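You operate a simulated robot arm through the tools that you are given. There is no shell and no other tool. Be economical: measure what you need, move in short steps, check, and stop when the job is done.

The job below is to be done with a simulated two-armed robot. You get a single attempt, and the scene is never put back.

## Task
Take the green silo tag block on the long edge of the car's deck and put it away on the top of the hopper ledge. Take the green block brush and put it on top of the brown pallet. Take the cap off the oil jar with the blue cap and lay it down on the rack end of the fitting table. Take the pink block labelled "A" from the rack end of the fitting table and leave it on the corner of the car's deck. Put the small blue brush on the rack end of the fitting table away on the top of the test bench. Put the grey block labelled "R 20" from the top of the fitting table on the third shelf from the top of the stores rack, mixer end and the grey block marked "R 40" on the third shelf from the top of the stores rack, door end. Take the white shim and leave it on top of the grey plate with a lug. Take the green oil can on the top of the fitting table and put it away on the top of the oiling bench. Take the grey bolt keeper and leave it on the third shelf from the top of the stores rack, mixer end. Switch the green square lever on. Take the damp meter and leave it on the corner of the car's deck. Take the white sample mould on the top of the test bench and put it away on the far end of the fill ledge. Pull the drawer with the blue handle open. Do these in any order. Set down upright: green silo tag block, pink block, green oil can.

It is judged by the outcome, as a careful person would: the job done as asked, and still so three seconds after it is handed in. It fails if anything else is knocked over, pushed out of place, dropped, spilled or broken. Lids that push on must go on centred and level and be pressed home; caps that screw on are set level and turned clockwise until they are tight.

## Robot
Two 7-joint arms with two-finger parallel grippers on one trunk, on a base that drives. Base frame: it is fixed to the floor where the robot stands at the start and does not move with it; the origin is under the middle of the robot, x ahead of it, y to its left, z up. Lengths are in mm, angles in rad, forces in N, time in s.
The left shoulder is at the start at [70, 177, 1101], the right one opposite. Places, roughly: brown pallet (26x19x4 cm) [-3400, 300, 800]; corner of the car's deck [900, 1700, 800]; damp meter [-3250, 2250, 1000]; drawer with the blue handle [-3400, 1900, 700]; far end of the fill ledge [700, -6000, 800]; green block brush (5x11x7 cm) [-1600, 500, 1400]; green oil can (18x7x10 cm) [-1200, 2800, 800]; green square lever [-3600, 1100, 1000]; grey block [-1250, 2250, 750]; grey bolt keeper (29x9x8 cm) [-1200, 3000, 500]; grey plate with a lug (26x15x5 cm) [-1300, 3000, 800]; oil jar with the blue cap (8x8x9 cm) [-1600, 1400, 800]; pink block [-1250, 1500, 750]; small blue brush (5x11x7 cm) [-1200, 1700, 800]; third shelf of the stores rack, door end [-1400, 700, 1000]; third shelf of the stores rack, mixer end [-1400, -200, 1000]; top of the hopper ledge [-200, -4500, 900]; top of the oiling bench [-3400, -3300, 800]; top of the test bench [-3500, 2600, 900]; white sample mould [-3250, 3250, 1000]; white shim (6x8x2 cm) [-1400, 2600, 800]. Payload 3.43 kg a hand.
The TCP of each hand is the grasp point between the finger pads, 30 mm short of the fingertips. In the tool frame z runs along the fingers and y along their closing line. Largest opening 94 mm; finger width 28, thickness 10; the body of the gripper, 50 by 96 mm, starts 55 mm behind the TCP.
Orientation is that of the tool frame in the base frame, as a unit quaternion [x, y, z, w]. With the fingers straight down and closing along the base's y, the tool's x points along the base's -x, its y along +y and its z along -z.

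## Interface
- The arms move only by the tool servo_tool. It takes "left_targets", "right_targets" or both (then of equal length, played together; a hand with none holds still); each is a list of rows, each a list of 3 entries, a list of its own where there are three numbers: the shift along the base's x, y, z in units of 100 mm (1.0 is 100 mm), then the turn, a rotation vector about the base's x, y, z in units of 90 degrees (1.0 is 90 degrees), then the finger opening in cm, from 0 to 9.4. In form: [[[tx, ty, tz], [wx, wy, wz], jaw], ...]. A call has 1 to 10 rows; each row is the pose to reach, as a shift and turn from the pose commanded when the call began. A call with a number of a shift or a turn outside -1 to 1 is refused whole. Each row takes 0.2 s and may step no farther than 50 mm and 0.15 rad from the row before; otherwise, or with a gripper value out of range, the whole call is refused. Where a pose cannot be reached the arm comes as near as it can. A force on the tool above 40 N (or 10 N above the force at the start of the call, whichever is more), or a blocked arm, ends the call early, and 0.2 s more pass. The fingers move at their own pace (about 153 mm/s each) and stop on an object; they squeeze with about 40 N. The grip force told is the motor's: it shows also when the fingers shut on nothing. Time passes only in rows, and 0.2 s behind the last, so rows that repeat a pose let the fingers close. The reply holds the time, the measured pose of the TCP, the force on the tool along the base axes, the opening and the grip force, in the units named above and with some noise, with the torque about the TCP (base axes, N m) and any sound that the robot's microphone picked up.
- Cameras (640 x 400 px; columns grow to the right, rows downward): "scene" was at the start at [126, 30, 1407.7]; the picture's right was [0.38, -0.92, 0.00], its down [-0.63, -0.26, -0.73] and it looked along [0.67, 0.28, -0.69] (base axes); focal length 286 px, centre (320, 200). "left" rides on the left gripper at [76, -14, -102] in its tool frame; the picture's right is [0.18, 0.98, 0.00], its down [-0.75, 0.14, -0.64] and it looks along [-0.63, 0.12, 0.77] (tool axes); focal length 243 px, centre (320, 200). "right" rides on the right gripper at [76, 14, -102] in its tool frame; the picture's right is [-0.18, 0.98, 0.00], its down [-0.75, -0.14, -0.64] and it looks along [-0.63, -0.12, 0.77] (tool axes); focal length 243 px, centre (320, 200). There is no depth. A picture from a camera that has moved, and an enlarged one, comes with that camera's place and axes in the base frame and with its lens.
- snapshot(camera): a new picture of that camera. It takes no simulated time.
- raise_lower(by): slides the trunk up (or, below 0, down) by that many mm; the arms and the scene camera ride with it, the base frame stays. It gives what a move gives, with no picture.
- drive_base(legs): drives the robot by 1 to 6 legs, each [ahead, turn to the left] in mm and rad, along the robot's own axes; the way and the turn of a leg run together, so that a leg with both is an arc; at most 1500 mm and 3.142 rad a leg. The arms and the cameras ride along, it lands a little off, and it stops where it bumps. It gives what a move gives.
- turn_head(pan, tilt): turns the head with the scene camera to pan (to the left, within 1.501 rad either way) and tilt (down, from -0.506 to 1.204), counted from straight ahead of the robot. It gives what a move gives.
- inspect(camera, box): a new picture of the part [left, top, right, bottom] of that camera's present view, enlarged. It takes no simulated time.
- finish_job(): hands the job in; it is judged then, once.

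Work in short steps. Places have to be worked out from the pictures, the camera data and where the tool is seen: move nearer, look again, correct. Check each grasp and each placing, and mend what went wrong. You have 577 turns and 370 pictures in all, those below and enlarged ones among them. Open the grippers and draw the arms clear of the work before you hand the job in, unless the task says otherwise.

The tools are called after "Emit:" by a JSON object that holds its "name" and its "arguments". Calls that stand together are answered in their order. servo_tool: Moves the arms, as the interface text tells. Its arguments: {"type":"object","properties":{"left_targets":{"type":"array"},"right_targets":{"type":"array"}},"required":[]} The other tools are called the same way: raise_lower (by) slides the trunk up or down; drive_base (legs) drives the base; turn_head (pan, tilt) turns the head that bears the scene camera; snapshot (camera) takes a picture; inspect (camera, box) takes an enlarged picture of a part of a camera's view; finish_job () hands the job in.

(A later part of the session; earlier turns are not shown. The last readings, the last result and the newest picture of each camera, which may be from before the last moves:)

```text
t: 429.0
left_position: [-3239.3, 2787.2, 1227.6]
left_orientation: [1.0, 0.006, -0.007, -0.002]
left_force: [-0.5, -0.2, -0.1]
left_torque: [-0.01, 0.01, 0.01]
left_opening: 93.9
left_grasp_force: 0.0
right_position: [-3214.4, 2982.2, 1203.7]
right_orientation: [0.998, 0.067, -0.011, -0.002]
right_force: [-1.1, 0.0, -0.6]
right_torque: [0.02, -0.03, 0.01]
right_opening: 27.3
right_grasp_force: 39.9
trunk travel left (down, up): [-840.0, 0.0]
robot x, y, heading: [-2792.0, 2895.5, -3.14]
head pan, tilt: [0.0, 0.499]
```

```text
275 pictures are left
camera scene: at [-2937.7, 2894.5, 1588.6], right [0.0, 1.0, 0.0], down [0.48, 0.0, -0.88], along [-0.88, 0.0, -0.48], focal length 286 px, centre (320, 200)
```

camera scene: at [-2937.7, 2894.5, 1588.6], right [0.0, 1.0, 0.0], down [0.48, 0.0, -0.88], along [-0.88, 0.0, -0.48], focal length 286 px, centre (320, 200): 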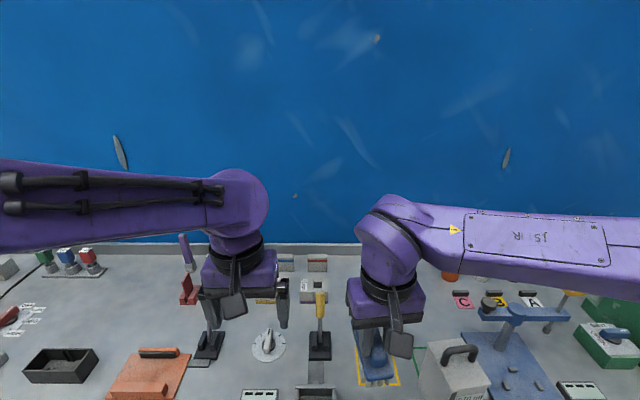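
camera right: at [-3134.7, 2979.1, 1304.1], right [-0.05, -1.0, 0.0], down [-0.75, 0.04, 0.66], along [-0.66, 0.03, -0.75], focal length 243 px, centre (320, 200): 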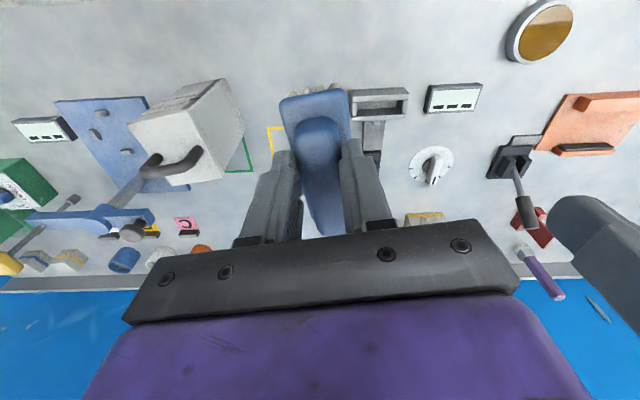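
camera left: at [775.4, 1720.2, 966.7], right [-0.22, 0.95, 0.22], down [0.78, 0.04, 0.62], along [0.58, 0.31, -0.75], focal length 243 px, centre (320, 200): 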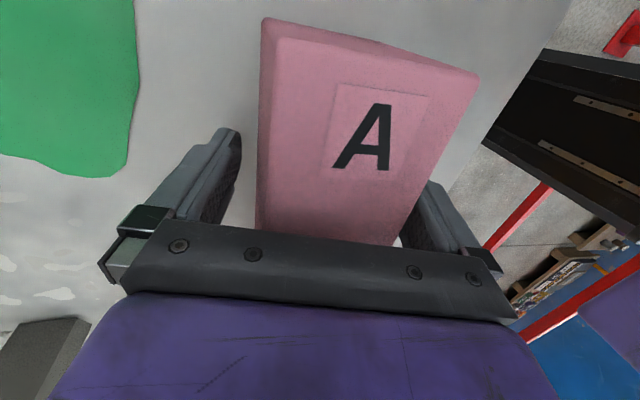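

The white mould (grey cube with handle) is at about [-3270, 3164], and the spot under the brush is clear. I lower the right arm in steps.

Emit:
{"name": "servo_tool", "arguments": {"right_targets": [[[0, 0, -0.4], [0, 0, 0], 1], [[0, 0, -0.8], [0, 0, 0], 1], [[0, 0, -1.0], [0, 0, 0], 1]]}}

Emit:
{"name": "servo_tool", "arguments": {"right_targets": [[[0, 0, -0.4], [0, 0, 0], 1], [[0, 0, -0.8], [0, 0, 0], 1], [[0, 0, -1.0], [0, 0, 0], 1]]}}

Emit:
{"name": "servo_tool", "arguments": {"right_targets": [[[0, 0, -0.2], [0, 0, 0], 1], [[0, 0, -0.3], [0, 0, 0], 1], [[0, 0, -0.4], [0, 0, 0], 1], [[0, 0, -0.48], [0, 0, 0], 1], [[0, 0, -0.56], [0, 0, 0], 1], [[0, 0, -0.64], [0, 0, 0], 1]]}}

Emit:
{"name": "snapshot", "arguments": {"camera": "right"}}

```text
t: 429.8
left_position: [-3240.3, 2790.4, 1228.6]
left_orientation: [1.0, 0.006, -0.007, -0.002]
left_force: [0.4, -0.4, -0.2]
left_torque: [-0.03, 0.02, -0.01]
left_opening: 94.0
left_grasp_force: 0.0
right_position: [-3213.8, 2987.0, 1101.5]
right_orientation: [0.998, 0.066, -0.009, 0.0]
right_force: [0.6, 0.0, -0.5]
right_torque: [-0.01, -0.01, -0.02]
right_opening: 27.0
right_grasp_force: 39.9
trunk travel left (down, up): [-840.0, 0.0]
robot x, y, heading: [-2800.7, 2902.4, -3.139]
head pan, tilt: [0.0, 0.499]
```

```text
t: 430.6
left_position: [-3240.6, 2790.6, 1228.6]
left_orientation: [1.0, 0.007, -0.008, -0.002]
left_force: [-0.3, 0.4, 0.3]
left_torque: [0.01, 0.02, 0.02]
left_opening: 93.9
left_grasp_force: 0.1
right_position: [-3213.1, 2987.1, 1003.8]
right_orientation: [0.998, 0.068, -0.01, 0.0]
right_force: [0.6, 0.5, -0.6]
right_torque: [0.02, 0.0, -0.04]
right_opening: 26.9
right_grasp_force: 39.7
trunk travel left (down, up): [-840.0, 0.0]
robot x, y, heading: [-2795.3, 2900.8, -3.134]
head pan, tilt: [0.0, 0.499]
```

```text
t: 432.0
left_position: [-3235.8, 2790.7, 1228.8]
left_orientation: [1.0, 0.007, -0.009, -0.002]
left_force: [-0.9, -0.2, 0.5]
left_torque: [-0.01, 0.04, 0.01]
left_opening: 94.1
left_grasp_force: 0.1
right_position: [-3213.8, 2984.8, 943.4]
right_orientation: [0.998, 0.067, -0.015, -0.001]
right_force: [-6.6, 2.8, 28.6]
right_torque: [0.18, -0.23, 0.08]
right_opening: 27.2
right_grasp_force: 40.5
trunk travel left (down, up): [-840.0, 0.0]
robot x, y, heading: [-2794.5, 2899.9, -3.136]
head pan, tilt: [0.0, 0.499]
```

```text
274 pictures are left
camera right: at [-3132.9, 2982.1, 1042.9], right [-0.05, -1.0, 0.0], down [-0.75, 0.04, 0.66], along [-0.66, 0.03, -0.75], focal length 243 px, centre (320, 200)
```

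right: 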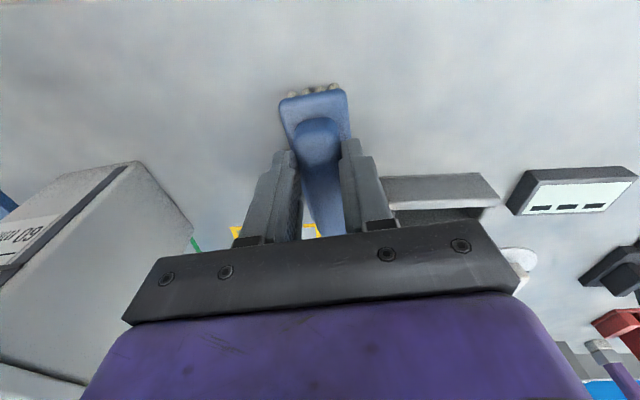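

The brush stands on the bench (bench z≈893). I open and lift away.

Emit:
{"name": "servo_tool", "arguments": {"right_targets": [[[0, 0, 0.02], [0, 0, 0], 4.5], [[0, 0, 0.02], [0, 0, 0], 6.5], [[0, 0, 0.4], [0, 0, 0], 7], [[0, 0, 0.8], [0, 0, 0], 7], [[0, 0, 1.0], [0, 0, 0], 7]]}}

Emit:
{"name": "servo_tool", "arguments": {"right_targets": [[[0, 0, 0.4], [0, 0, 0], 9.4], [[0, 0, 0.8], [0, 0, 0], 9.4], [[0, 0, 1.0], [0, 0, 0], 9.4]]}}

Emit:
{"name": "snapshot", "arguments": {"camera": "right"}}

```text
t: 433.2
left_position: [-3239.7, 2789.3, 1227.6]
left_orientation: [1.0, 0.006, -0.007, -0.002]
left_force: [0.0, 0.3, -0.5]
left_torque: [0.02, 0.0, 0.02]
left_opening: 94.1
left_grasp_force: 0.0
right_position: [-3212.9, 2986.3, 1040.0]
right_orientation: [0.998, 0.067, -0.01, -0.001]
right_force: [1.4, 0.2, 0.2]
right_torque: [0.01, 0.03, -0.01]
right_opening: 70.0
right_grasp_force: 0.1
trunk travel left (down, up): [-840.0, 0.0]
robot x, y, heading: [-2799.2, 2899.1, -3.137]
head pan, tilt: [0.0, 0.499]
```

```text
t: 434.0
left_position: [-3239.9, 2789.8, 1226.6]
left_orientation: [1.0, 0.007, -0.008, -0.001]
left_force: [0.4, 0.1, 0.1]
left_torque: [0.05, 0.02, 0.01]
left_opening: 94.0
left_grasp_force: 0.0
right_position: [-3213.3, 2984.6, 1140.3]
right_orientation: [0.998, 0.067, -0.01, -0.001]
right_force: [0.1, 0.1, 0.4]
right_torque: [-0.03, 0.01, -0.01]
right_opening: 93.8
right_grasp_force: 0.1
trunk travel left (down, up): [-840.0, 0.0]
robot x, y, heading: [-2793.9, 2899.1, -3.139]
head pan, tilt: [0.0, 0.499]
```

```text
273 pictures are left
camera right: at [-3133.1, 2981.7, 1240.7], right [-0.05, -1.0, 0.0], down [-0.75, 0.04, 0.66], along [-0.66, 0.03, -0.75], focal length 243 px, centre (320, 200)
```

right: 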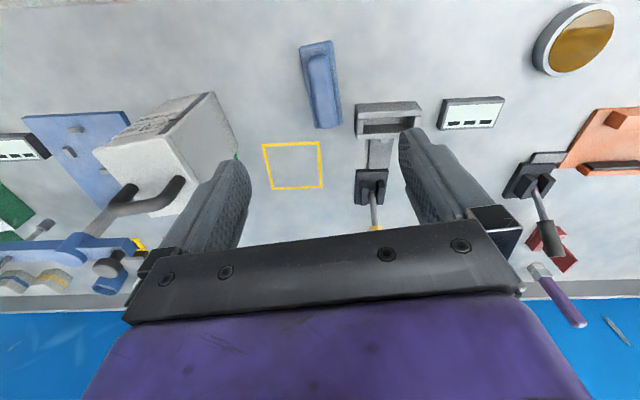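

The brush is placed. Next the drawer with the blue handle; I back off and move along the bench to y≈1900.

Emit:
{"name": "drive_base", "arguments": {"legs": [[-250, 0], [0, 1.57], [1000, 0], [0, -1.57]]}}

Emit:
{"name": "turn_head", "arguments": {"pan": 0, "tilt": 0.6}}

Emit:
{"name": "snapshot", "arguments": {"camera": "scene"}}

```text
t: 448.2
left_position: [-2999.3, 1793.3, 1227.8]
left_orientation: [1.0, 0.001, -0.007, -0.002]
left_force: [0.9, -0.3, -0.8]
left_torque: [-0.01, 0.0, 0.0]
left_opening: 94.0
left_grasp_force: 0.1
right_position: [-2970.4, 1988.0, 1140.7]
right_orientation: [0.998, 0.062, -0.01, -0.001]
right_force: [0.0, 0.9, 0.0]
right_torque: [-0.01, -0.01, 0.01]
right_opening: 94.3
right_grasp_force: 0.1
trunk travel left (down, up): [-840.0, 0.0]
robot x, y, heading: [-2553.2, 1899.8, 3.133]
head pan, tilt: [0.0, 0.499]
```

```text
t: 448.9
left_position: [-3000.2, 1794.6, 1228.7]
left_orientation: [1.0, 0.001, -0.007, -0.001]
left_force: [0.7, 0.2, -0.5]
left_torque: [0.01, 0.01, -0.01]
left_opening: 94.1
left_grasp_force: 0.1
right_position: [-2971.2, 1988.7, 1139.7]
right_orientation: [0.998, 0.062, -0.009, 0.0]
right_force: [-0.3, 0.2, -1.2]
right_torque: [0.05, -0.04, 0.03]
right_opening: 94.0
right_grasp_force: 0.1
trunk travel left (down, up): [-840.0, 0.0]
robot x, y, heading: [-2555.0, 1898.9, 3.128]
head pan, tilt: [0.0, 0.6]
```

```text
272 pictures are left
camera scene: at [-2693.6, 1898.4, 1579.6], right [0.01, 1.0, 0.0], down [0.56, 0.0, -0.83], along [-0.83, 0.01, -0.56], focal length 286 px, centre (320, 200)
```

scene: 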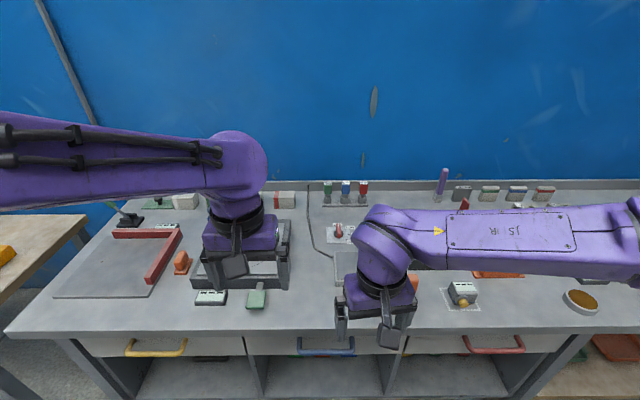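

The blue handle is at about [-3130, 1926, 780]. I zoom in on it.

Emit:
{"name": "inspect", "arguments": {"camera": "scene", "box": [240, 300, 420, 400]}}

```text
3.56 times, centred on (330, 350) of scene
camera zoom: at [-2693.6, 1898.4, 1579.6], right [0.01, 1.0, 0.0], down [0.56, 0.0, -0.83], along [-0.83, 0.01, -0.56], focal length 1017 px, centre (284, -333)
```

zoom: 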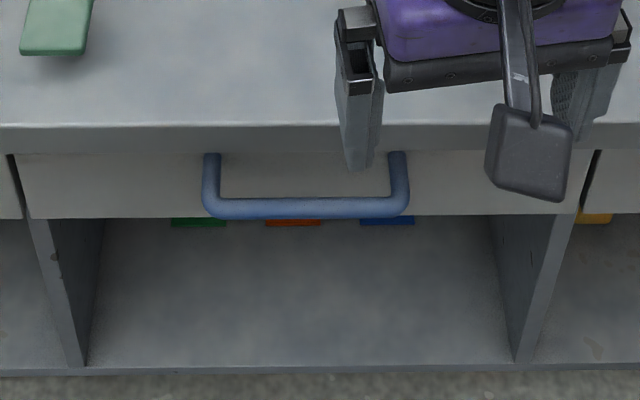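

The bar handle sits at x≈-3110, z≈795, under the bench's overhang, so I need the right hand horizontal with the fingers above and below the bar. I shift the robot slightly and turn the right hand in two steps.

Emit:
{"name": "drive_base", "arguments": {"legs": [[0, 0.82], [80, 0], [0, -0.81]]}}

Emit:
{"name": "servo_tool", "arguments": {"right_targets": [[[0, 0, -0.1], [0.048, 0.048, 0.048], 9.4], [[0, 0, -0.2], [0.096, 0.096, 0.096], 9.4], [[0, 0, -0.3], [0.144, 0.144, 0.144], 9.4], [[0, 0, -0.4], [0.192, 0.192, 0.192], 9.4], [[0, 0, -0.5], [0.24, 0.24, 0.24], 9.4], [[0, 0, -0.6], [0.288, 0.288, 0.288], 9.4], [[0, 0, -0.7], [0.336, 0.336, 0.336], 9.4], [[0, 0, -0.8], [0.385, 0.385, 0.385], 9.4]]}}

```text
t: 454.2
left_position: [-3054.4, 1731.2, 1227.4]
left_orientation: [1.0, 0.006, -0.007, -0.002]
left_force: [-0.6, -0.5, -0.6]
left_torque: [-0.01, 0.03, 0.0]
left_opening: 93.9
left_grasp_force: 0.1
right_position: [-3027.7, 1926.0, 1140.9]
right_orientation: [0.998, 0.066, -0.01, -0.001]
right_force: [0.3, -0.2, -0.1]
right_torque: [-0.01, 0.03, -0.01]
right_opening: 93.9
right_grasp_force: 0.1
trunk travel left (down, up): [-840.0, 0.0]
robot x, y, heading: [-2609.7, 1840.4, -3.14]
head pan, tilt: [0.0, 0.6]
```

```text
t: 456.0
left_position: [-3052.9, 1731.2, 1227.6]
left_orientation: [1.0, 0.006, -0.007, -0.002]
left_force: [0.6, 0.5, -0.3]
left_torque: [0.0, 0.02, 0.02]
left_opening: 93.9
left_grasp_force: 0.0
right_position: [-3025.7, 1926.0, 1060.6]
right_orientation: [0.841, 0.348, -0.278, -0.306]
right_force: [0.2, 0.6, 0.3]
right_torque: [-0.01, 0.0, -0.02]
right_opening: 94.2
right_grasp_force: 0.1
trunk travel left (down, up): [-840.0, 0.0]
robot x, y, heading: [-2608.4, 1838.5, -3.138]
head pan, tilt: [0.0, 0.6]
```

Feasible. I do the second half of the turn while lowering 80 mm more.

Emit:
{"name": "servo_tool", "arguments": {"right_targets": [[[0.02, 0, -0.1], [0.048, 0.048, 0.048], 9.4], [[0.04, 0, -0.2], [0.096, 0.096, 0.096], 9.4], [[0.06, 0, -0.3], [0.144, 0.144, 0.144], 9.4], [[0.08, 0, -0.4], [0.192, 0.192, 0.192], 9.4], [[0.1, 0, -0.5], [0.24, 0.24, 0.24], 9.4], [[0.12, 0, -0.6], [0.288, 0.288, 0.288], 9.4], [[0.14, 0, -0.7], [0.336, 0.336, 0.336], 9.4], [[0.16, 0, -0.8], [0.385, 0.385, 0.385], 9.4]]}}

Emit:
{"name": "snapshot", "arguments": {"camera": "right"}}

Emit:
{"name": "snapshot", "arguments": {"camera": "scene"}}

```text
t: 457.8
left_position: [-3053.6, 1731.5, 1227.4]
left_orientation: [1.0, 0.005, -0.007, -0.002]
left_force: [0.2, 0.0, -0.3]
left_torque: [-0.01, -0.01, -0.01]
left_opening: 93.9
left_grasp_force: 0.0
right_position: [-3010.3, 1927.0, 979.8]
right_orientation: [0.46, 0.537, -0.472, -0.527]
right_force: [-0.2, -0.4, 0.3]
right_torque: [0.0, 0.0, 0.02]
right_opening: 93.9
right_grasp_force: 0.0
trunk travel left (down, up): [-840.0, 0.0]
robot x, y, heading: [-2611.4, 1839.9, -3.142]
head pan, tilt: [0.0, 0.6]
```

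```text
270 pictures are left
camera right: at [-2908.4, 2007.4, 975.0], right [0.0, -0.05, -1.0], down [0.66, -0.75, 0.04], along [-0.75, -0.66, 0.03], focal length 243 px, centre (320, 200)
```

right: 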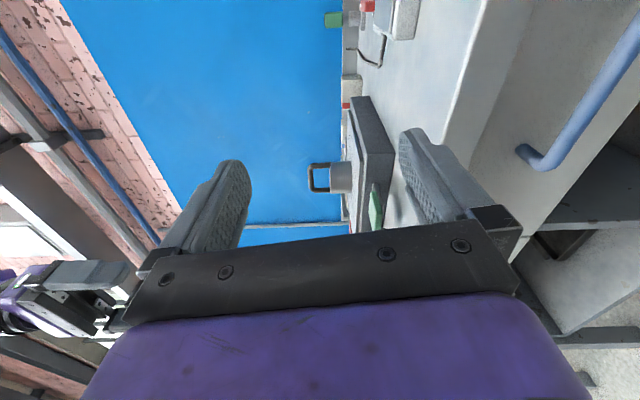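

```text
269 pictures are left
camera scene: at [-2748.7, 1839.6, 1579.5], right [0.0, 1.0, 0.0], down [0.57, 0.0, -0.82], along [-0.82, 0.0, -0.57], focal length 286 px, centre (320, 200)
```

scene: 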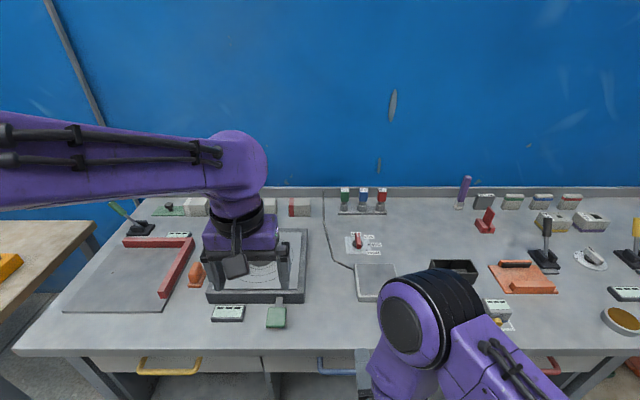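

The tool is level, needing a 7.5° roll correction. I apply it and inspect the handle in the right camera.

Emit:
{"name": "servo_tool", "arguments": {"right_targets": [[[0, 0, -0.3], [-0.084, 0.012, 0], 9.4], [[0, 0, -0.6], [-0.084, 0.012, 0], 9.4], [[0, 0, -1.0], [-0.084, 0.012, 0], 9.4]]}}

Emit:
{"name": "snapshot", "arguments": {"camera": "right"}}

Emit:
{"name": "snapshot", "arguments": {"camera": "scene"}}

```text
t: 458.6
left_position: [-3053.9, 1734.2, 1228.7]
left_orientation: [1.0, 0.006, -0.007, -0.001]
left_force: [-0.1, 0.1, 0.0]
left_torque: [-0.02, 0.01, -0.03]
left_opening: 94.1
left_grasp_force: 0.0
right_position: [-3009.5, 1928.5, 879.1]
right_orientation: [-0.49, -0.499, 0.51, 0.501]
right_force: [-0.2, -0.3, 0.2]
right_torque: [0.01, 0.0, -0.01]
right_opening: 94.1
right_grasp_force: 0.1
trunk travel left (down, up): [-840.0, 0.0]
robot x, y, heading: [-2610.5, 1840.7, -3.139]
head pan, tilt: [0.0, 0.6]
```

```text
268 pictures are left
camera right: at [-2908.5, 2006.9, 862.2], right [-0.02, -0.18, -0.98], down [0.66, -0.74, 0.13], along [-0.75, -0.65, 0.14], focal length 243 px, centre (320, 200)
```

right: 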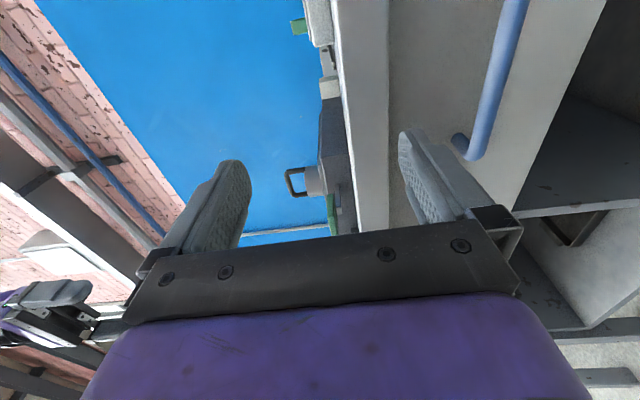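

```text
267 pictures are left
camera scene: at [-2748.4, 1839.9, 1579.6], right [0.0, 1.0, 0.0], down [0.57, 0.0, -0.82], along [-0.82, 0.0, -0.57], focal length 286 px, centre (320, 200)
```

scene: 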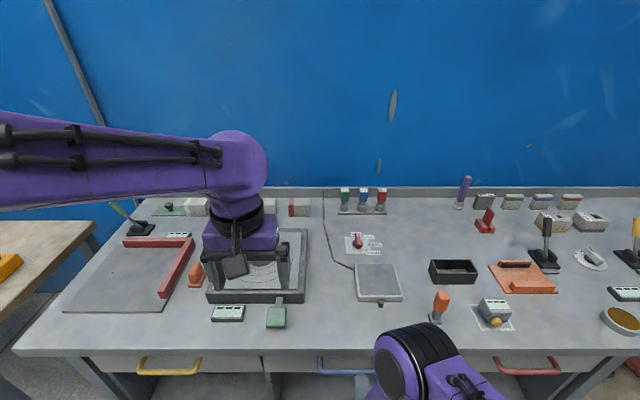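

Triangulating with both cameras puts the bar at about [-3150, 1924, 720], well under the bench top. I lower the trunk 159 mm and look again.

Emit:
{"name": "raise_lower", "arguments": {"by": -159}}

Emit:
{"name": "snapshot", "arguments": {"camera": "right"}}

```text
t: 460.4
left_position: [-3053.2, 1732.4, 1068.8]
left_orientation: [1.0, 0.005, -0.007, -0.001]
left_force: [0.5, -0.3, -0.5]
left_torque: [0.0, 0.01, -0.01]
left_opening: 93.8
left_grasp_force: 0.0
right_position: [-3009.8, 1927.8, 721.0]
right_orientation: [-0.49, -0.5, 0.51, 0.5]
right_force: [0.6, 0.2, 0.1]
right_torque: [0.0, -0.01, -0.01]
right_opening: 94.2
right_grasp_force: 0.0
trunk travel left (down, up): [-681.0, 159.0]
robot x, y, heading: [-2608.3, 1843.6, -3.141]
head pan, tilt: [0.0, 0.6]
```

```text
266 pictures are left
camera right: at [-2908.3, 2006.8, 703.7], right [-0.02, -0.18, -0.98], down [0.66, -0.74, 0.13], along [-0.75, -0.65, 0.13], focal length 243 px, centre (320, 200)
```

right: 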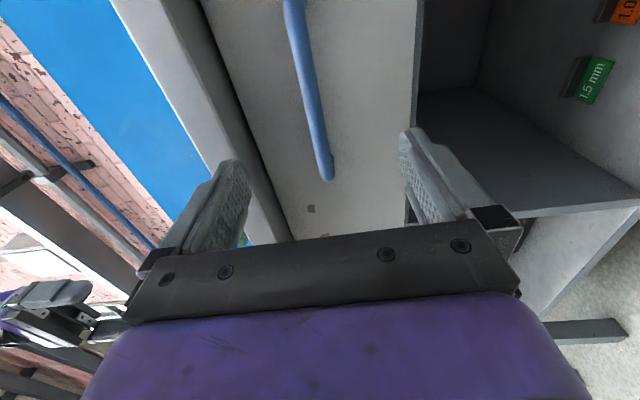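

Now the bar reads z≈729, x≈-3142. I advance 100 mm and look before the last 32 mm.

Emit:
{"name": "servo_tool", "arguments": {"right_targets": [[[-0.35, -0.02, 0.08], [0, 0, 0], 7], [[-0.7, -0.03, 0.08], [0, 0, 0], 7], [[-1.0, -0.04, 0.08], [0, 0, 0], 7]]}}

Emit:
{"name": "snapshot", "arguments": {"camera": "right"}}

```text
t: 461.2
left_position: [-3053.6, 1732.0, 1067.9]
left_orientation: [1.0, 0.006, -0.006, -0.001]
left_force: [0.1, 0.9, -0.6]
left_torque: [0.02, -0.01, 0.04]
left_opening: 94.2
left_grasp_force: 0.0
right_position: [-3111.2, 1924.3, 729.9]
right_orientation: [-0.491, -0.5, 0.509, 0.499]
right_force: [0.1, 0.4, 0.3]
right_torque: [-0.03, 0.01, 0.01]
right_opening: 70.2
right_grasp_force: 0.1
trunk travel left (down, up): [-681.0, 159.0]
robot x, y, heading: [-2609.5, 1842.9, -3.143]
head pan, tilt: [0.0, 0.6]
```

```text
265 pictures are left
camera right: at [-3009.0, 2003.0, 712.3], right [-0.02, -0.18, -0.98], down [0.66, -0.74, 0.13], along [-0.75, -0.64, 0.13], focal length 243 px, centre (320, 200)
```

right: 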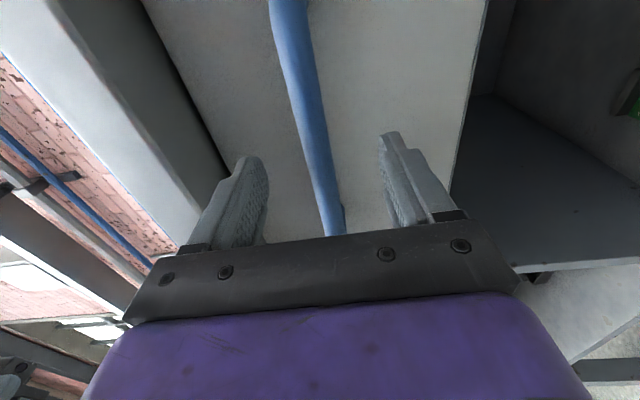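

The bar is centred between the fingers. I advance 30 mm and close.

Emit:
{"name": "servo_tool", "arguments": {"right_targets": [[[-0.15, 0, 0], [0, 0, 0], 7], [[-0.3, 0, 0], [0, 0, 0], 7], [[-0.3, 0, 0], [0, 0, 0], 0.5], [[-0.3, 0, 0], [0, 0, 0], 0.5], [[-0.3, 0, 0], [0, 0, 0], 0.5], [[-0.3, 0, 0], [0, 0, 0], 0.5]]}}

```text
t: 462.6
left_position: [-3053.4, 1732.3, 1067.9]
left_orientation: [1.0, 0.004, -0.007, -0.001]
left_force: [0.2, -0.8, 0.2]
left_torque: [-0.01, 0.01, 0.01]
left_opening: 93.9
left_grasp_force: 0.0
right_position: [-3141.5, 1924.2, 730.3]
right_orientation: [-0.49, -0.499, 0.511, 0.501]
right_force: [-2.5, -0.9, 5.1]
right_torque: [-0.01, -0.05, -0.17]
right_opening: 20.3
right_grasp_force: 44.9
trunk travel left (down, up): [-681.0, 159.0]
robot x, y, heading: [-2608.0, 1843.5, -3.143]
head pan, tilt: [0.0, 0.6]
```

The handle is gripped. I pull by driving back 250 mm.

Emit:
{"name": "drive_base", "arguments": {"legs": [[-250, 0]]}}

Emit:
{"name": "snapshot", "arguments": {"camera": "scene"}}

```text
t: 464.5
left_position: [-2802.4, 1731.7, 1068.8]
left_orientation: [1.0, 0.004, -0.007, -0.002]
left_force: [-0.6, 0.2, -0.1]
left_torque: [0.02, 0.04, 0.04]
left_opening: 93.9
left_grasp_force: 0.1
right_position: [-2888.3, 1925.4, 728.7]
right_orientation: [-0.49, -0.499, 0.51, 0.501]
right_force: [-1.6, -7.7, 2.8]
right_torque: [-0.09, 0.09, 0.95]
right_opening: 20.2
right_grasp_force: 44.8
trunk travel left (down, up): [-681.0, 159.0]
robot x, y, heading: [-2356.6, 1842.2, 3.14]
head pan, tilt: [0.0, 0.6]
```

```text
264 pictures are left
camera scene: at [-2496.4, 1838.3, 1420.6], right [0.0, 1.0, 0.0], down [0.56, 0.0, -0.83], along [-0.83, 0.0, -0.56], focal length 286 px, centre (320, 200)
```

scene: 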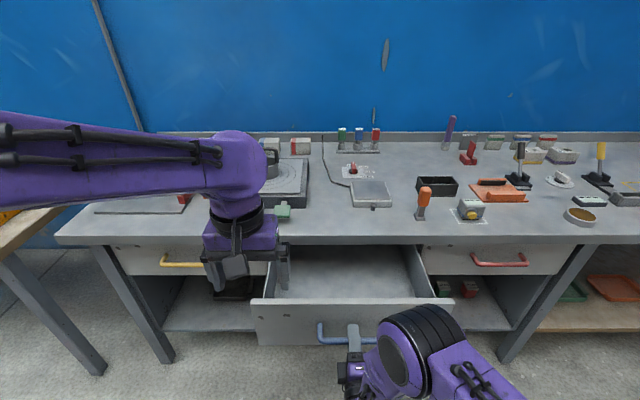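

The drawer is open by 250 mm. I pull a little further, to see whether it has reached its stop.

Emit:
{"name": "drive_base", "arguments": {"legs": [[-50, 0]]}}

Emit:
{"name": "snapshot", "arguments": {"camera": "scene"}}

```text
t: 465.4
left_position: [-2751.2, 1732.3, 1068.9]
left_orientation: [1.0, 0.003, -0.008, -0.003]
left_force: [-0.1, 0.1, 0.7]
left_torque: [0.02, 0.02, -0.01]
left_opening: 94.3
left_grasp_force: 0.0
right_position: [-2837.4, 1924.8, 730.2]
right_orientation: [-0.489, -0.499, 0.51, 0.501]
right_force: [-0.9, -2.7, -1.5]
right_torque: [-0.02, 0.26, 0.0]
right_opening: 20.1
right_grasp_force: 44.6
trunk travel left (down, up): [-681.0, 159.0]
robot x, y, heading: [-2307.4, 1839.0, 3.14]
head pan, tilt: [0.0, 0.6]
```

```text
263 pictures are left
camera scene: at [-2445.5, 1839.1, 1420.7], right [0.0, 1.0, 0.0], down [0.56, 0.0, -0.83], along [-0.83, 0.0, -0.56], focal length 286 px, centre (320, 200)
```

scene: 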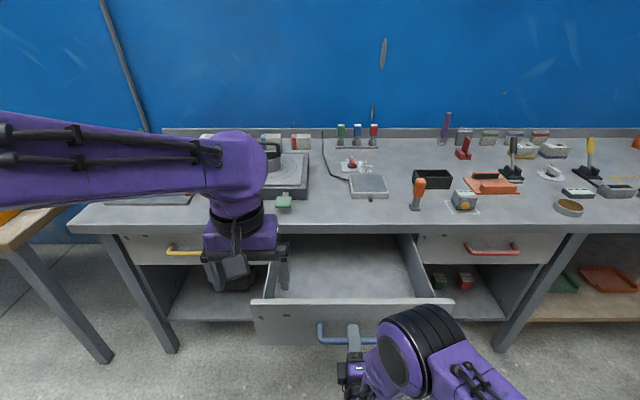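

The drawer stands 300 mm open, which is plenty. I release the handle, back off, raise the trunk and turn the right hand back down.

Emit:
{"name": "servo_tool", "arguments": {"right_targets": [[[0, 0, 0], [0, 0, 0], 7], [[0, 0, 0], [0, 0, 0], 9], [[0, 0, 0], [0, 0, 0], 9]]}}

Emit:
{"name": "drive_base", "arguments": {"legs": [[-200, 0]]}}

Emit:
{"name": "raise_lower", "arguments": {"by": 159}}

Emit:
{"name": "servo_tool", "arguments": {"right_targets": [[[0, 0, 0.1], [-0.048, -0.048, -0.048], 9.4], [[0, 0, 0.2], [-0.096, -0.096, -0.096], 9.4], [[0, 0, 0.3], [-0.144, -0.144, -0.144], 9.4], [[0, 0, 0.4], [-0.192, -0.192, -0.192], 9.4], [[0, 0, 0.5], [-0.24, -0.24, -0.24], 9.4], [[0, 0, 0.6], [-0.288, -0.288, -0.288], 9.4], [[0, 0, 0.7], [-0.336, -0.336, -0.336], 9.4], [[0, 0, 0.8], [-0.385, -0.385, -0.385], 9.4]]}}

Emit:
{"name": "servo_tool", "arguments": {"right_targets": [[[0, 0, 0.1], [-0.048, -0.048, -0.048], 9.4], [[0, 0, 0.2], [-0.096, -0.096, -0.096], 9.4], [[0, 0, 0.3], [-0.144, -0.144, -0.144], 9.4], [[0, 0, 0.4], [-0.192, -0.192, -0.192], 9.4], [[0, 0, 0.5], [-0.24, -0.24, -0.24], 9.4], [[0, 0, 0.6], [-0.288, -0.288, -0.288], 9.4], [[0, 0, 0.7], [-0.336, -0.336, -0.336], 9.4], [[0, 0, 0.8], [-0.385, -0.385, -0.385], 9.4]]}}

Emit:
{"name": "snapshot", "arguments": {"camera": "scene"}}

```text
t: 466.2
left_position: [-2752.1, 1732.2, 1068.8]
left_orientation: [1.0, 0.004, -0.007, -0.001]
left_force: [0.1, -0.4, -0.9]
left_torque: [-0.02, 0.0, 0.02]
left_opening: 93.9
left_grasp_force: 0.2
right_position: [-2839.5, 1925.4, 728.7]
right_orientation: [-0.49, -0.499, 0.51, 0.501]
right_force: [-0.4, 0.0, 0.5]
right_torque: [-0.03, 0.01, -0.01]
right_opening: 90.0
right_grasp_force: 0.0
trunk travel left (down, up): [-681.0, 159.0]
robot x, y, heading: [-2310.9, 1842.4, 3.138]
head pan, tilt: [0.0, 0.6]
```

```text
t: 467.8
left_position: [-2552.6, 1731.9, 1068.1]
left_orientation: [1.0, 0.003, -0.007, -0.002]
left_force: [-0.9, 0.5, -0.1]
left_torque: [0.02, 0.04, -0.02]
left_opening: 94.1
left_grasp_force: 0.0
right_position: [-2638.5, 1924.7, 729.5]
right_orientation: [-0.49, -0.499, 0.509, 0.501]
right_force: [-0.5, 0.5, 0.0]
right_torque: [0.02, -0.01, -0.02]
right_opening: 90.2
right_grasp_force: 0.0
trunk travel left (down, up): [-681.0, 159.0]
robot x, y, heading: [-2110.3, 1844.1, 3.14]
head pan, tilt: [0.0, 0.6]
```

```text
t: 469.6
left_position: [-2552.3, 1733.4, 1228.1]
left_orientation: [1.0, 0.003, -0.006, -0.002]
left_force: [0.3, 0.1, -0.2]
left_torque: [0.0, 0.0, 0.02]
left_opening: 94.2
left_grasp_force: 0.0
right_position: [-2638.0, 1924.1, 888.0]
right_orientation: [-0.49, -0.499, 0.51, 0.501]
right_force: [-0.1, 1.4, 0.2]
right_torque: [-0.01, 0.01, 0.01]
right_opening: 89.9
right_grasp_force: 0.1
trunk travel left (down, up): [-840.0, 0.0]
robot x, y, heading: [-2110.2, 1843.7, 3.139]
head pan, tilt: [0.0, 0.6]
```

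```text
t: 471.4
left_position: [-2551.3, 1733.0, 1227.6]
left_orientation: [1.0, 0.004, -0.006, -0.002]
left_force: [0.4, -0.5, -0.2]
left_torque: [-0.03, -0.01, -0.02]
left_opening: 94.1
left_grasp_force: 0.1
right_position: [-2638.0, 1925.4, 968.7]
right_orientation: [0.861, 0.288, -0.298, -0.294]
right_force: [-0.2, 0.1, 0.0]
right_torque: [-0.01, 0.01, 0.03]
right_opening: 93.8
right_grasp_force: 0.1
trunk travel left (down, up): [-840.0, 0.0]
robot x, y, heading: [-2108.5, 1842.1, 3.139]
head pan, tilt: [0.0, 0.6]
```

```text
t: 473.2
left_position: [-2553.1, 1732.5, 1227.8]
left_orientation: [1.0, 0.003, -0.007, -0.002]
left_force: [0.3, -1.2, 0.8]
left_torque: [-0.01, 0.0, 0.01]
left_opening: 94.1
left_grasp_force: 0.1
right_position: [-2639.2, 1927.0, 1048.3]
right_orientation: [1.0, -0.001, -0.007, -0.009]
right_force: [0.1, -0.7, -1.0]
right_torque: [0.0, 0.0, -0.01]
right_opening: 94.2
right_grasp_force: 0.1
trunk travel left (down, up): [-840.0, 0.0]
robot x, y, heading: [-2108.5, 1840.9, 3.142]
head pan, tilt: [0.0, 0.6]
```

```text
262 pictures are left
camera scene: at [-2246.9, 1840.2, 1579.5], right [0.0, 1.0, 0.0], down [0.57, 0.0, -0.82], along [-0.82, 0.0, -0.57], focal length 286 px, centre (320, 200)
```

scene: 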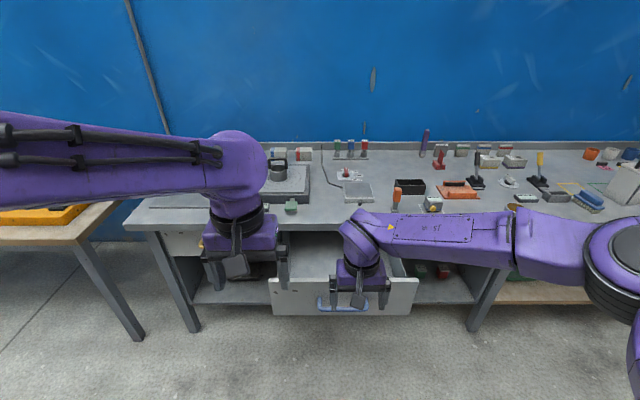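

The drawer is open. Next the green square lever near [-3600, 1100]; I move south to look at it.

Emit:
{"name": "drive_base", "arguments": {"legs": [[0, 1.57], [600, 0], [0, -1.57]]}}

Emit:
{"name": "turn_head", "arguments": {"pan": 0, "tilt": 0.5}}

Emit:
{"name": "snapshot", "arguments": {"camera": "scene"}}

```text
t: 484.3
left_position: [-2557.6, 1132.5, 1227.2]
left_orientation: [1.0, 0.002, -0.007, -0.002]
left_force: [-0.2, 0.1, -1.6]
left_torque: [0.02, -0.02, -0.02]
left_opening: 93.9
left_grasp_force: 0.0
right_position: [-2642.7, 1324.5, 1047.1]
right_orientation: [1.0, -0.002, -0.008, -0.011]
right_force: [-0.4, -0.8, 0.0]
right_torque: [0.01, 0.0, -0.02]
right_opening: 93.8
right_grasp_force: 0.1
trunk travel left (down, up): [-840.0, 0.0]
robot x, y, heading: [-2111.4, 1239.5, 3.139]
head pan, tilt: [0.0, 0.6]
```

```text
t: 484.9
left_position: [-2558.1, 1133.6, 1227.7]
left_orientation: [1.0, 0.003, -0.007, -0.001]
left_force: [0.1, -0.1, 0.5]
left_torque: [0.02, 0.01, 0.04]
left_opening: 94.1
left_grasp_force: 0.1
right_position: [-2642.4, 1324.2, 1048.2]
right_orientation: [1.0, -0.001, -0.008, -0.011]
right_force: [0.6, 0.1, 0.9]
right_torque: [0.01, 0.07, 0.01]
right_opening: 94.1
right_grasp_force: 0.1
trunk travel left (down, up): [-840.0, 0.0]
robot x, y, heading: [-2112.1, 1236.9, 3.141]
head pan, tilt: [0.0, 0.499]
```

```text
261 pictures are left
camera scene: at [-2254.6, 1238.4, 1588.6], right [0.0, 1.0, 0.0], down [0.48, 0.0, -0.88], along [-0.88, 0.0, -0.48], focal length 286 px, centre (320, 200)
```

scene: 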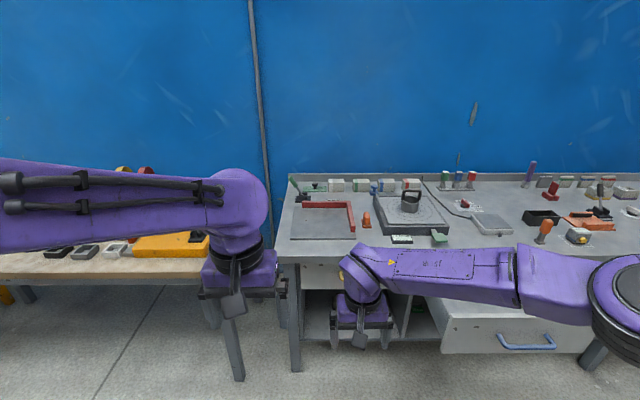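

Emit:
{"name": "inspect", "arguments": {"camera": "scene", "box": [270, 160, 430, 260]}}

```text
4.00 times, centred on (350, 210) of scene
camera zoom: at [-2254.6, 1238.4, 1588.6], right [0.0, 1.0, 0.0], down [0.48, 0.0, -0.88], along [-0.88, 0.0, -0.48], focal length 1144 px, centre (200, 160)
```

zoom: 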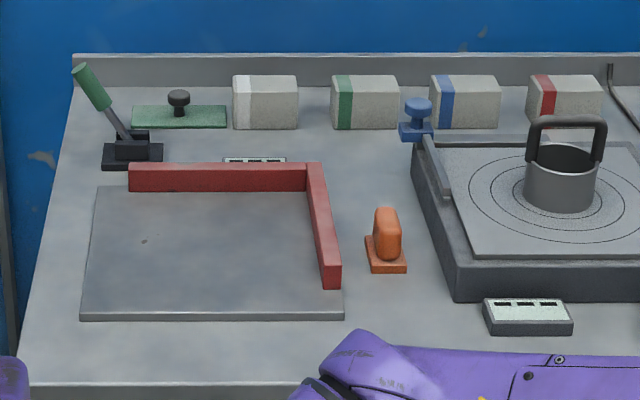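

The lever (green grip, black base at ≈[-3537, 1152], top at ≈[-3540, 1093, 1012]) leans to the left. I raise the right hand and drive closer to see which way is on.

Emit:
{"name": "servo_tool", "arguments": {"right_targets": [[[0.3, 0.2, 0.4], [0, 0, 0], 9.4], [[0.6, 0.4, 0.8], [0, 0, 0], 9.4], [[0.9, 0.5, 1.0], [0, 0, 0], 9.4]]}}

Emit:
{"name": "drive_base", "arguments": {"legs": [[690, 0]]}}

Emit:
{"name": "turn_head", "arguments": {"pan": 0.15, "tilt": 0.6}}

Emit:
{"name": "snapshot", "arguments": {"camera": "scene"}}

Emit:
{"name": "snapshot", "arguments": {"camera": "left"}}

```text
refused: row 1 steps farther than a row can; nothing moved
```

```text
t: 488.7
left_position: [-3244.1, 1131.0, 1228.6]
left_orientation: [1.0, 0.005, -0.008, -0.002]
left_force: [0.3, 0.4, -0.1]
left_torque: [0.01, 0.01, 0.01]
left_opening: 94.1
left_grasp_force: 0.2
right_position: [-3330.5, 1322.2, 1047.6]
right_orientation: [1.0, 0.002, -0.008, -0.011]
right_force: [-0.3, -0.3, 0.7]
right_torque: [0.0, 0.05, -0.02]
right_opening: 94.2
right_grasp_force: 0.1
trunk travel left (down, up): [-840.0, 0.0]
robot x, y, heading: [-2798.7, 1239.7, -3.147]
head pan, tilt: [0.0, 0.499]
```

```text
t: 489.4
left_position: [-3245.6, 1131.0, 1227.5]
left_orientation: [1.0, 0.005, -0.007, -0.002]
left_force: [0.4, 0.3, 0.8]
left_torque: [-0.04, -0.01, 0.01]
left_opening: 94.2
left_grasp_force: 0.1
right_position: [-3331.9, 1323.9, 1047.3]
right_orientation: [1.0, 0.002, -0.008, -0.011]
right_force: [0.2, -0.2, 0.2]
right_torque: [0.0, -0.02, -0.04]
right_opening: 94.0
right_grasp_force: 0.1
trunk travel left (down, up): [-840.0, 0.0]
robot x, y, heading: [-2798.8, 1240.3, -3.138]
head pan, tilt: [0.15, 0.6]
```

```text
259 pictures are left
camera scene: at [-2939.2, 1225.8, 1579.5], right [-0.15, 0.99, 0.0], down [0.56, 0.08, -0.83], along [-0.82, -0.12, -0.56], focal length 286 px, centre (320, 200)
```

scene: 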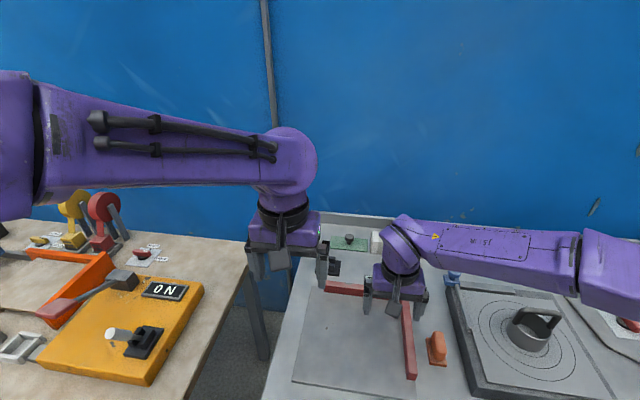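

```text
258 pictures are left
camera left: at [-3166.3, 1146.5, 1328.9], right [0.19, -0.98, -0.01], down [-0.74, -0.15, 0.65], along [-0.64, -0.12, -0.76], focal length 243 px, centre (320, 200)
```

left: 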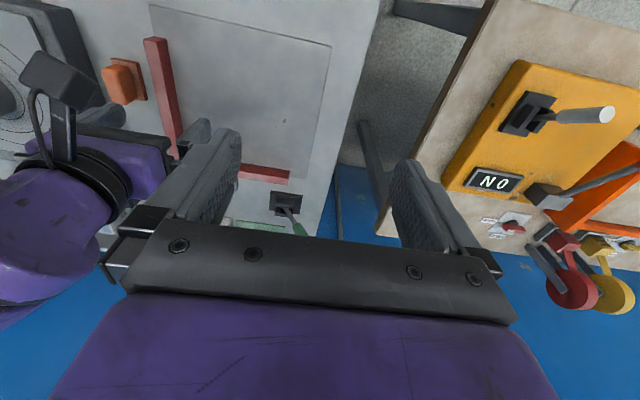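

The neighbouring machine shows "ON"; the green lever's little display shows dashes (off). I zoom in on the lever with the left camera.

Emit:
{"name": "inspect", "arguments": {"camera": "left", "box": [220, 150, 360, 240]}}

Emit:
{"name": "inspect", "arguments": {"camera": "scene", "box": [300, 200, 460, 320]}}

```text
4.44 times, centred on (290, 195) of left
camera zoom: at [-3166.3, 1146.5, 1328.9], right [0.19, -0.98, -0.01], down [-0.74, -0.15, 0.65], along [-0.64, -0.12, -0.76], focal length 1078 px, centre (453, 222)
```

zoom: 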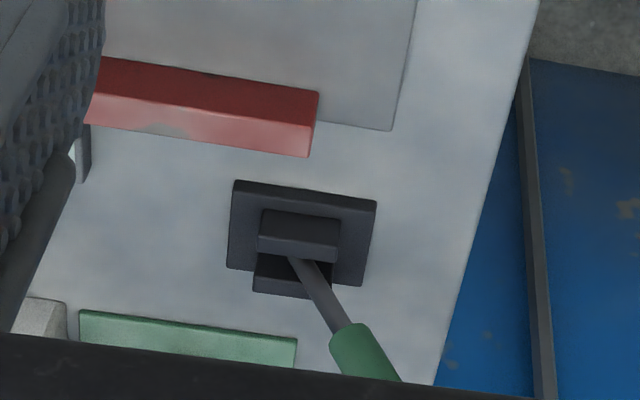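

```text
3.33 times, centred on (380, 260) of scene
camera zoom: at [-2939.2, 1225.8, 1579.5], right [-0.15, 0.99, 0.0], down [0.56, 0.08, -0.83], along [-0.82, -0.12, -0.56], focal length 953 px, centre (120, 0)
```

zoom: 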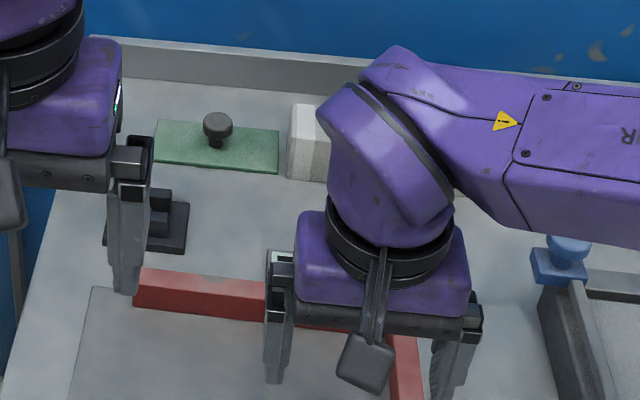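

The lever swings along y. I'll push it over to the right with the left fingers, closed and pitched forward 60°, coming from its left side (y≈1040).

Emit:
{"name": "servo_tool", "arguments": {"left_targets": [[[-0.1, -0.12, -0.1], [0, 0.083, 0], 0], [[-0.2, -0.25, -0.2], [0, 0.166, 0], 0], [[-0.3, -0.38, -0.3], [0, 0.25, 0], 0], [[-0.4, -0.5, -0.4], [0, 0.333, 0], 0], [[-0.5, -0.63, -0.5], [0, 0.416, 0], 0], [[-0.6, -0.75, -0.6], [0, 0.5, 0], 0], [[-0.7, -0.85, -0.7], [0, 0.583, 0], 0], [[-0.8, -0.95, -0.8], [0, 0.667, 0], 0]]}}

Emit:
{"name": "servo_tool", "arguments": {"left_targets": [[[-0.4, 0, -0.25], [0, 0, 0], 0], [[-0.8, 0, -0.5], [0, 0, 0], 0], [[-1.0, 0, -0.8], [0, 0, 0], 0]]}}

Emit:
{"name": "snapshot", "arguments": {"camera": "scene"}}

Emit:
{"name": "snapshot", "arguments": {"camera": "left"}}

```text
t: 491.2
left_position: [-3325.9, 1033.8, 1146.3]
left_orientation: [0.862, 0.004, -0.507, -0.006]
left_force: [-1.0, 0.2, 0.9]
left_torque: [0.03, 0.01, -0.01]
left_opening: 0.1
left_grasp_force: 33.1
right_position: [-3333.7, 1320.9, 1048.7]
right_orientation: [1.0, 0.002, -0.008, -0.012]
right_force: [-0.1, -1.0, 0.1]
right_torque: [0.04, -0.02, 0.04]
right_opening: 94.2
right_grasp_force: 0.0
trunk travel left (down, up): [-840.0, 0.0]
robot x, y, heading: [-2799.4, 1241.9, -3.141]
head pan, tilt: [0.15, 0.6]
```

```text
t: 492.0
left_position: [-3423.5, 1036.0, 1066.7]
left_orientation: [0.862, 0.004, -0.506, -0.003]
left_force: [-0.5, 0.1, 0.2]
left_torque: [0.0, 0.02, 0.01]
left_opening: 0.1
left_grasp_force: 33.2
right_position: [-3331.8, 1323.7, 1048.3]
right_orientation: [1.0, 0.001, -0.008, -0.01]
right_force: [0.0, 0.3, -0.1]
right_torque: [-0.01, -0.01, 0.02]
right_opening: 93.9
right_grasp_force: 0.1
trunk travel left (down, up): [-840.0, 0.0]
robot x, y, heading: [-2802.5, 1239.9, -3.142]
head pan, tilt: [0.15, 0.6]
```

```text
255 pictures are left
camera scene: at [-2938.8, 1226.8, 1579.6], right [-0.15, 0.99, 0.0], down [0.56, 0.08, -0.83], along [-0.82, -0.12, -0.56], focal length 286 px, centre (320, 200)
```

scene: 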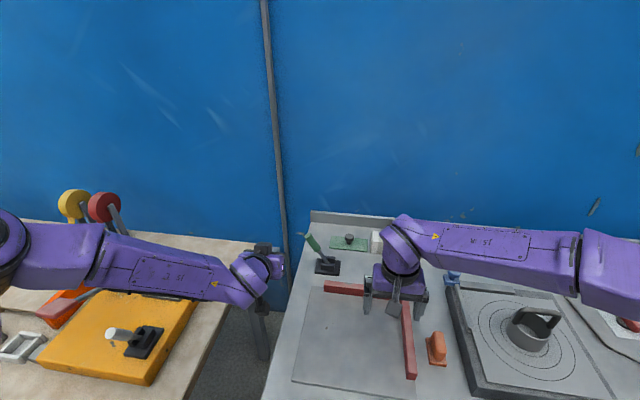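

```text
254 pictures are left
camera left: at [-3295.8, 1051.1, 1050.5], right [0.09, -0.98, -0.17], down [0.19, -0.15, 0.97], along [-0.98, -0.12, 0.18], focal length 243 px, centre (320, 200)
```

left: 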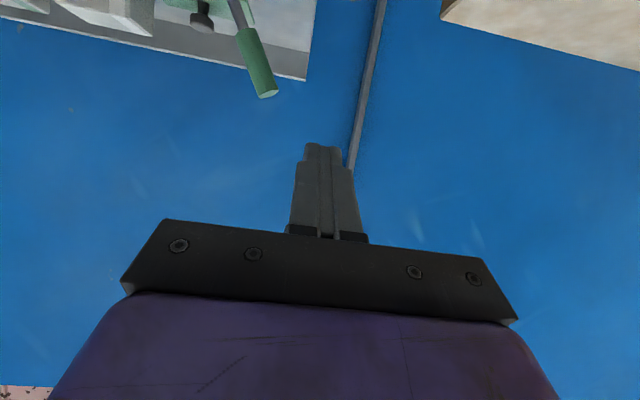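

The handle's end is at about [-3564, 1091, 1010]. I reach further in beside it, then will push right.

Emit:
{"name": "servo_tool", "arguments": {"left_targets": [[[-0.4, 0, -0.3], [0, 0, 0], 0], [[-0.8, 0, -0.6], [0, 0, 0], 0], [[-1.0, 0, -0.7], [0, 0, 0], 0]]}}

Emit:
{"name": "servo_tool", "arguments": {"left_targets": [[[-0.15, 0, 0], [0, 0, 0], 0], [[-0.15, 0.2, 0], [0, 0, 0], 0], [[-0.15, 0.4, 0], [0, 0, 0], 0]]}}

Emit:
{"name": "snapshot", "arguments": {"camera": "scene"}}

```text
t: 492.8
left_position: [-3524.2, 1035.8, 998.9]
left_orientation: [0.862, 0.003, -0.507, -0.005]
left_force: [0.3, 0.0, 0.3]
left_torque: [0.05, 0.03, 0.01]
left_opening: 0.0
left_grasp_force: 32.9
right_position: [-3330.3, 1323.1, 1048.4]
right_orientation: [1.0, 0.001, -0.008, -0.01]
right_force: [-0.5, 0.0, -0.4]
right_torque: [-0.05, 0.01, -0.01]
right_opening: 94.2
right_grasp_force: 0.1
trunk travel left (down, up): [-840.0, 0.0]
robot x, y, heading: [-2799.6, 1241.1, -3.144]
head pan, tilt: [0.15, 0.6]
```

```text
t: 493.6
left_position: [-3540.1, 1077.2, 997.4]
left_orientation: [0.863, 0.003, -0.506, -0.005]
left_force: [-0.4, 0.0, -0.3]
left_torque: [0.01, -0.01, 0.0]
left_opening: 0.0
left_grasp_force: 32.6
right_position: [-3331.6, 1323.4, 1048.5]
right_orientation: [1.0, 0.002, -0.008, -0.011]
right_force: [0.8, -0.3, -0.4]
right_torque: [0.01, 0.0, 0.02]
right_opening: 94.1
right_grasp_force: 0.0
trunk travel left (down, up): [-840.0, 0.0]
robot x, y, heading: [-2802.3, 1241.9, -3.143]
head pan, tilt: [0.15, 0.6]
```

```text
253 pictures are left
camera scene: at [-2938.9, 1226.7, 1579.5], right [-0.15, 0.99, 0.0], down [0.56, 0.08, -0.83], along [-0.82, -0.12, -0.56], focal length 286 px, centre (320, 200)
```

scene: 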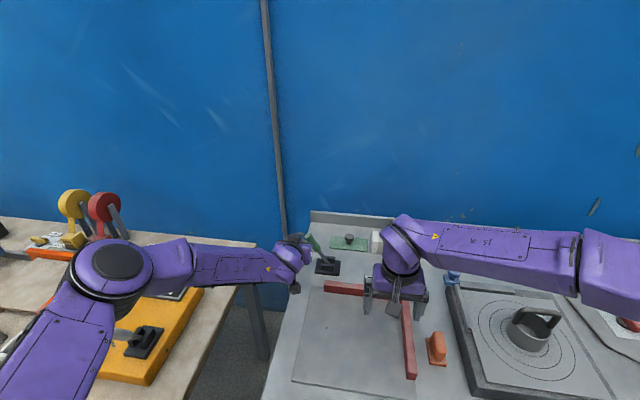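

The fingers are just beside the handle. I push 100 mm to the right.

Emit:
{"name": "servo_tool", "arguments": {"left_targets": [[[0, 0.15, 0], [0, 0, 0], 0], [[0, 0.3, 0], [0, 0, 0], 0], [[0, 0.45, 0], [0, 0, 0], 0], [[0, 0.6, 0], [0, 0, 0], 0], [[0, 0.75, 0], [0, 0, 0], 0], [[0, 0.9, 0], [0, 0, 0], 0], [[0, 1.0, 0], [0, 0, 0], 0]]}}

Emit:
{"name": "inspect", "arguments": {"camera": "scene", "box": [240, 200, 400, 310]}}

```text
t: 495.2
left_position: [-3540.5, 1177.6, 998.5]
left_orientation: [0.862, 0.003, -0.507, -0.004]
left_force: [0.5, 0.7, 0.2]
left_torque: [-0.02, -0.02, 0.0]
left_opening: 0.0
left_grasp_force: 32.4
right_position: [-3331.6, 1322.4, 1048.3]
right_orientation: [1.0, 0.002, -0.008, -0.01]
right_force: [0.3, 0.9, -0.4]
right_torque: [0.03, 0.04, -0.02]
right_opening: 94.1
right_grasp_force: 0.1
trunk travel left (down, up): [-840.0, 0.0]
robot x, y, heading: [-2801.8, 1239.7, -3.144]
head pan, tilt: [0.15, 0.6]
```

```text
3.64 times, centred on (320, 255) of scene
camera zoom: at [-2939.0, 1226.4, 1579.5], right [-0.15, 0.99, 0.0], down [0.56, 0.08, -0.82], along [-0.82, -0.12, -0.57], focal length 1040 px, centre (320, 0)
```

zoom: 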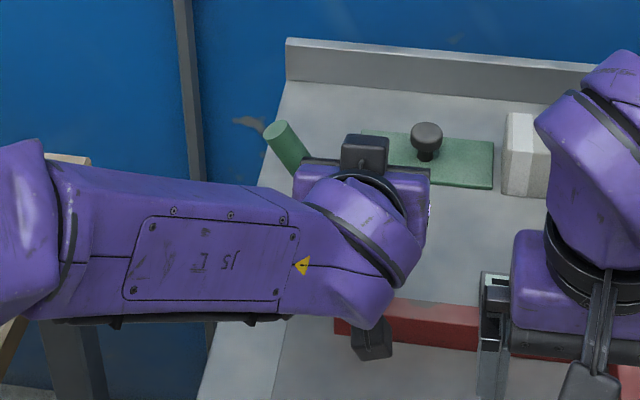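

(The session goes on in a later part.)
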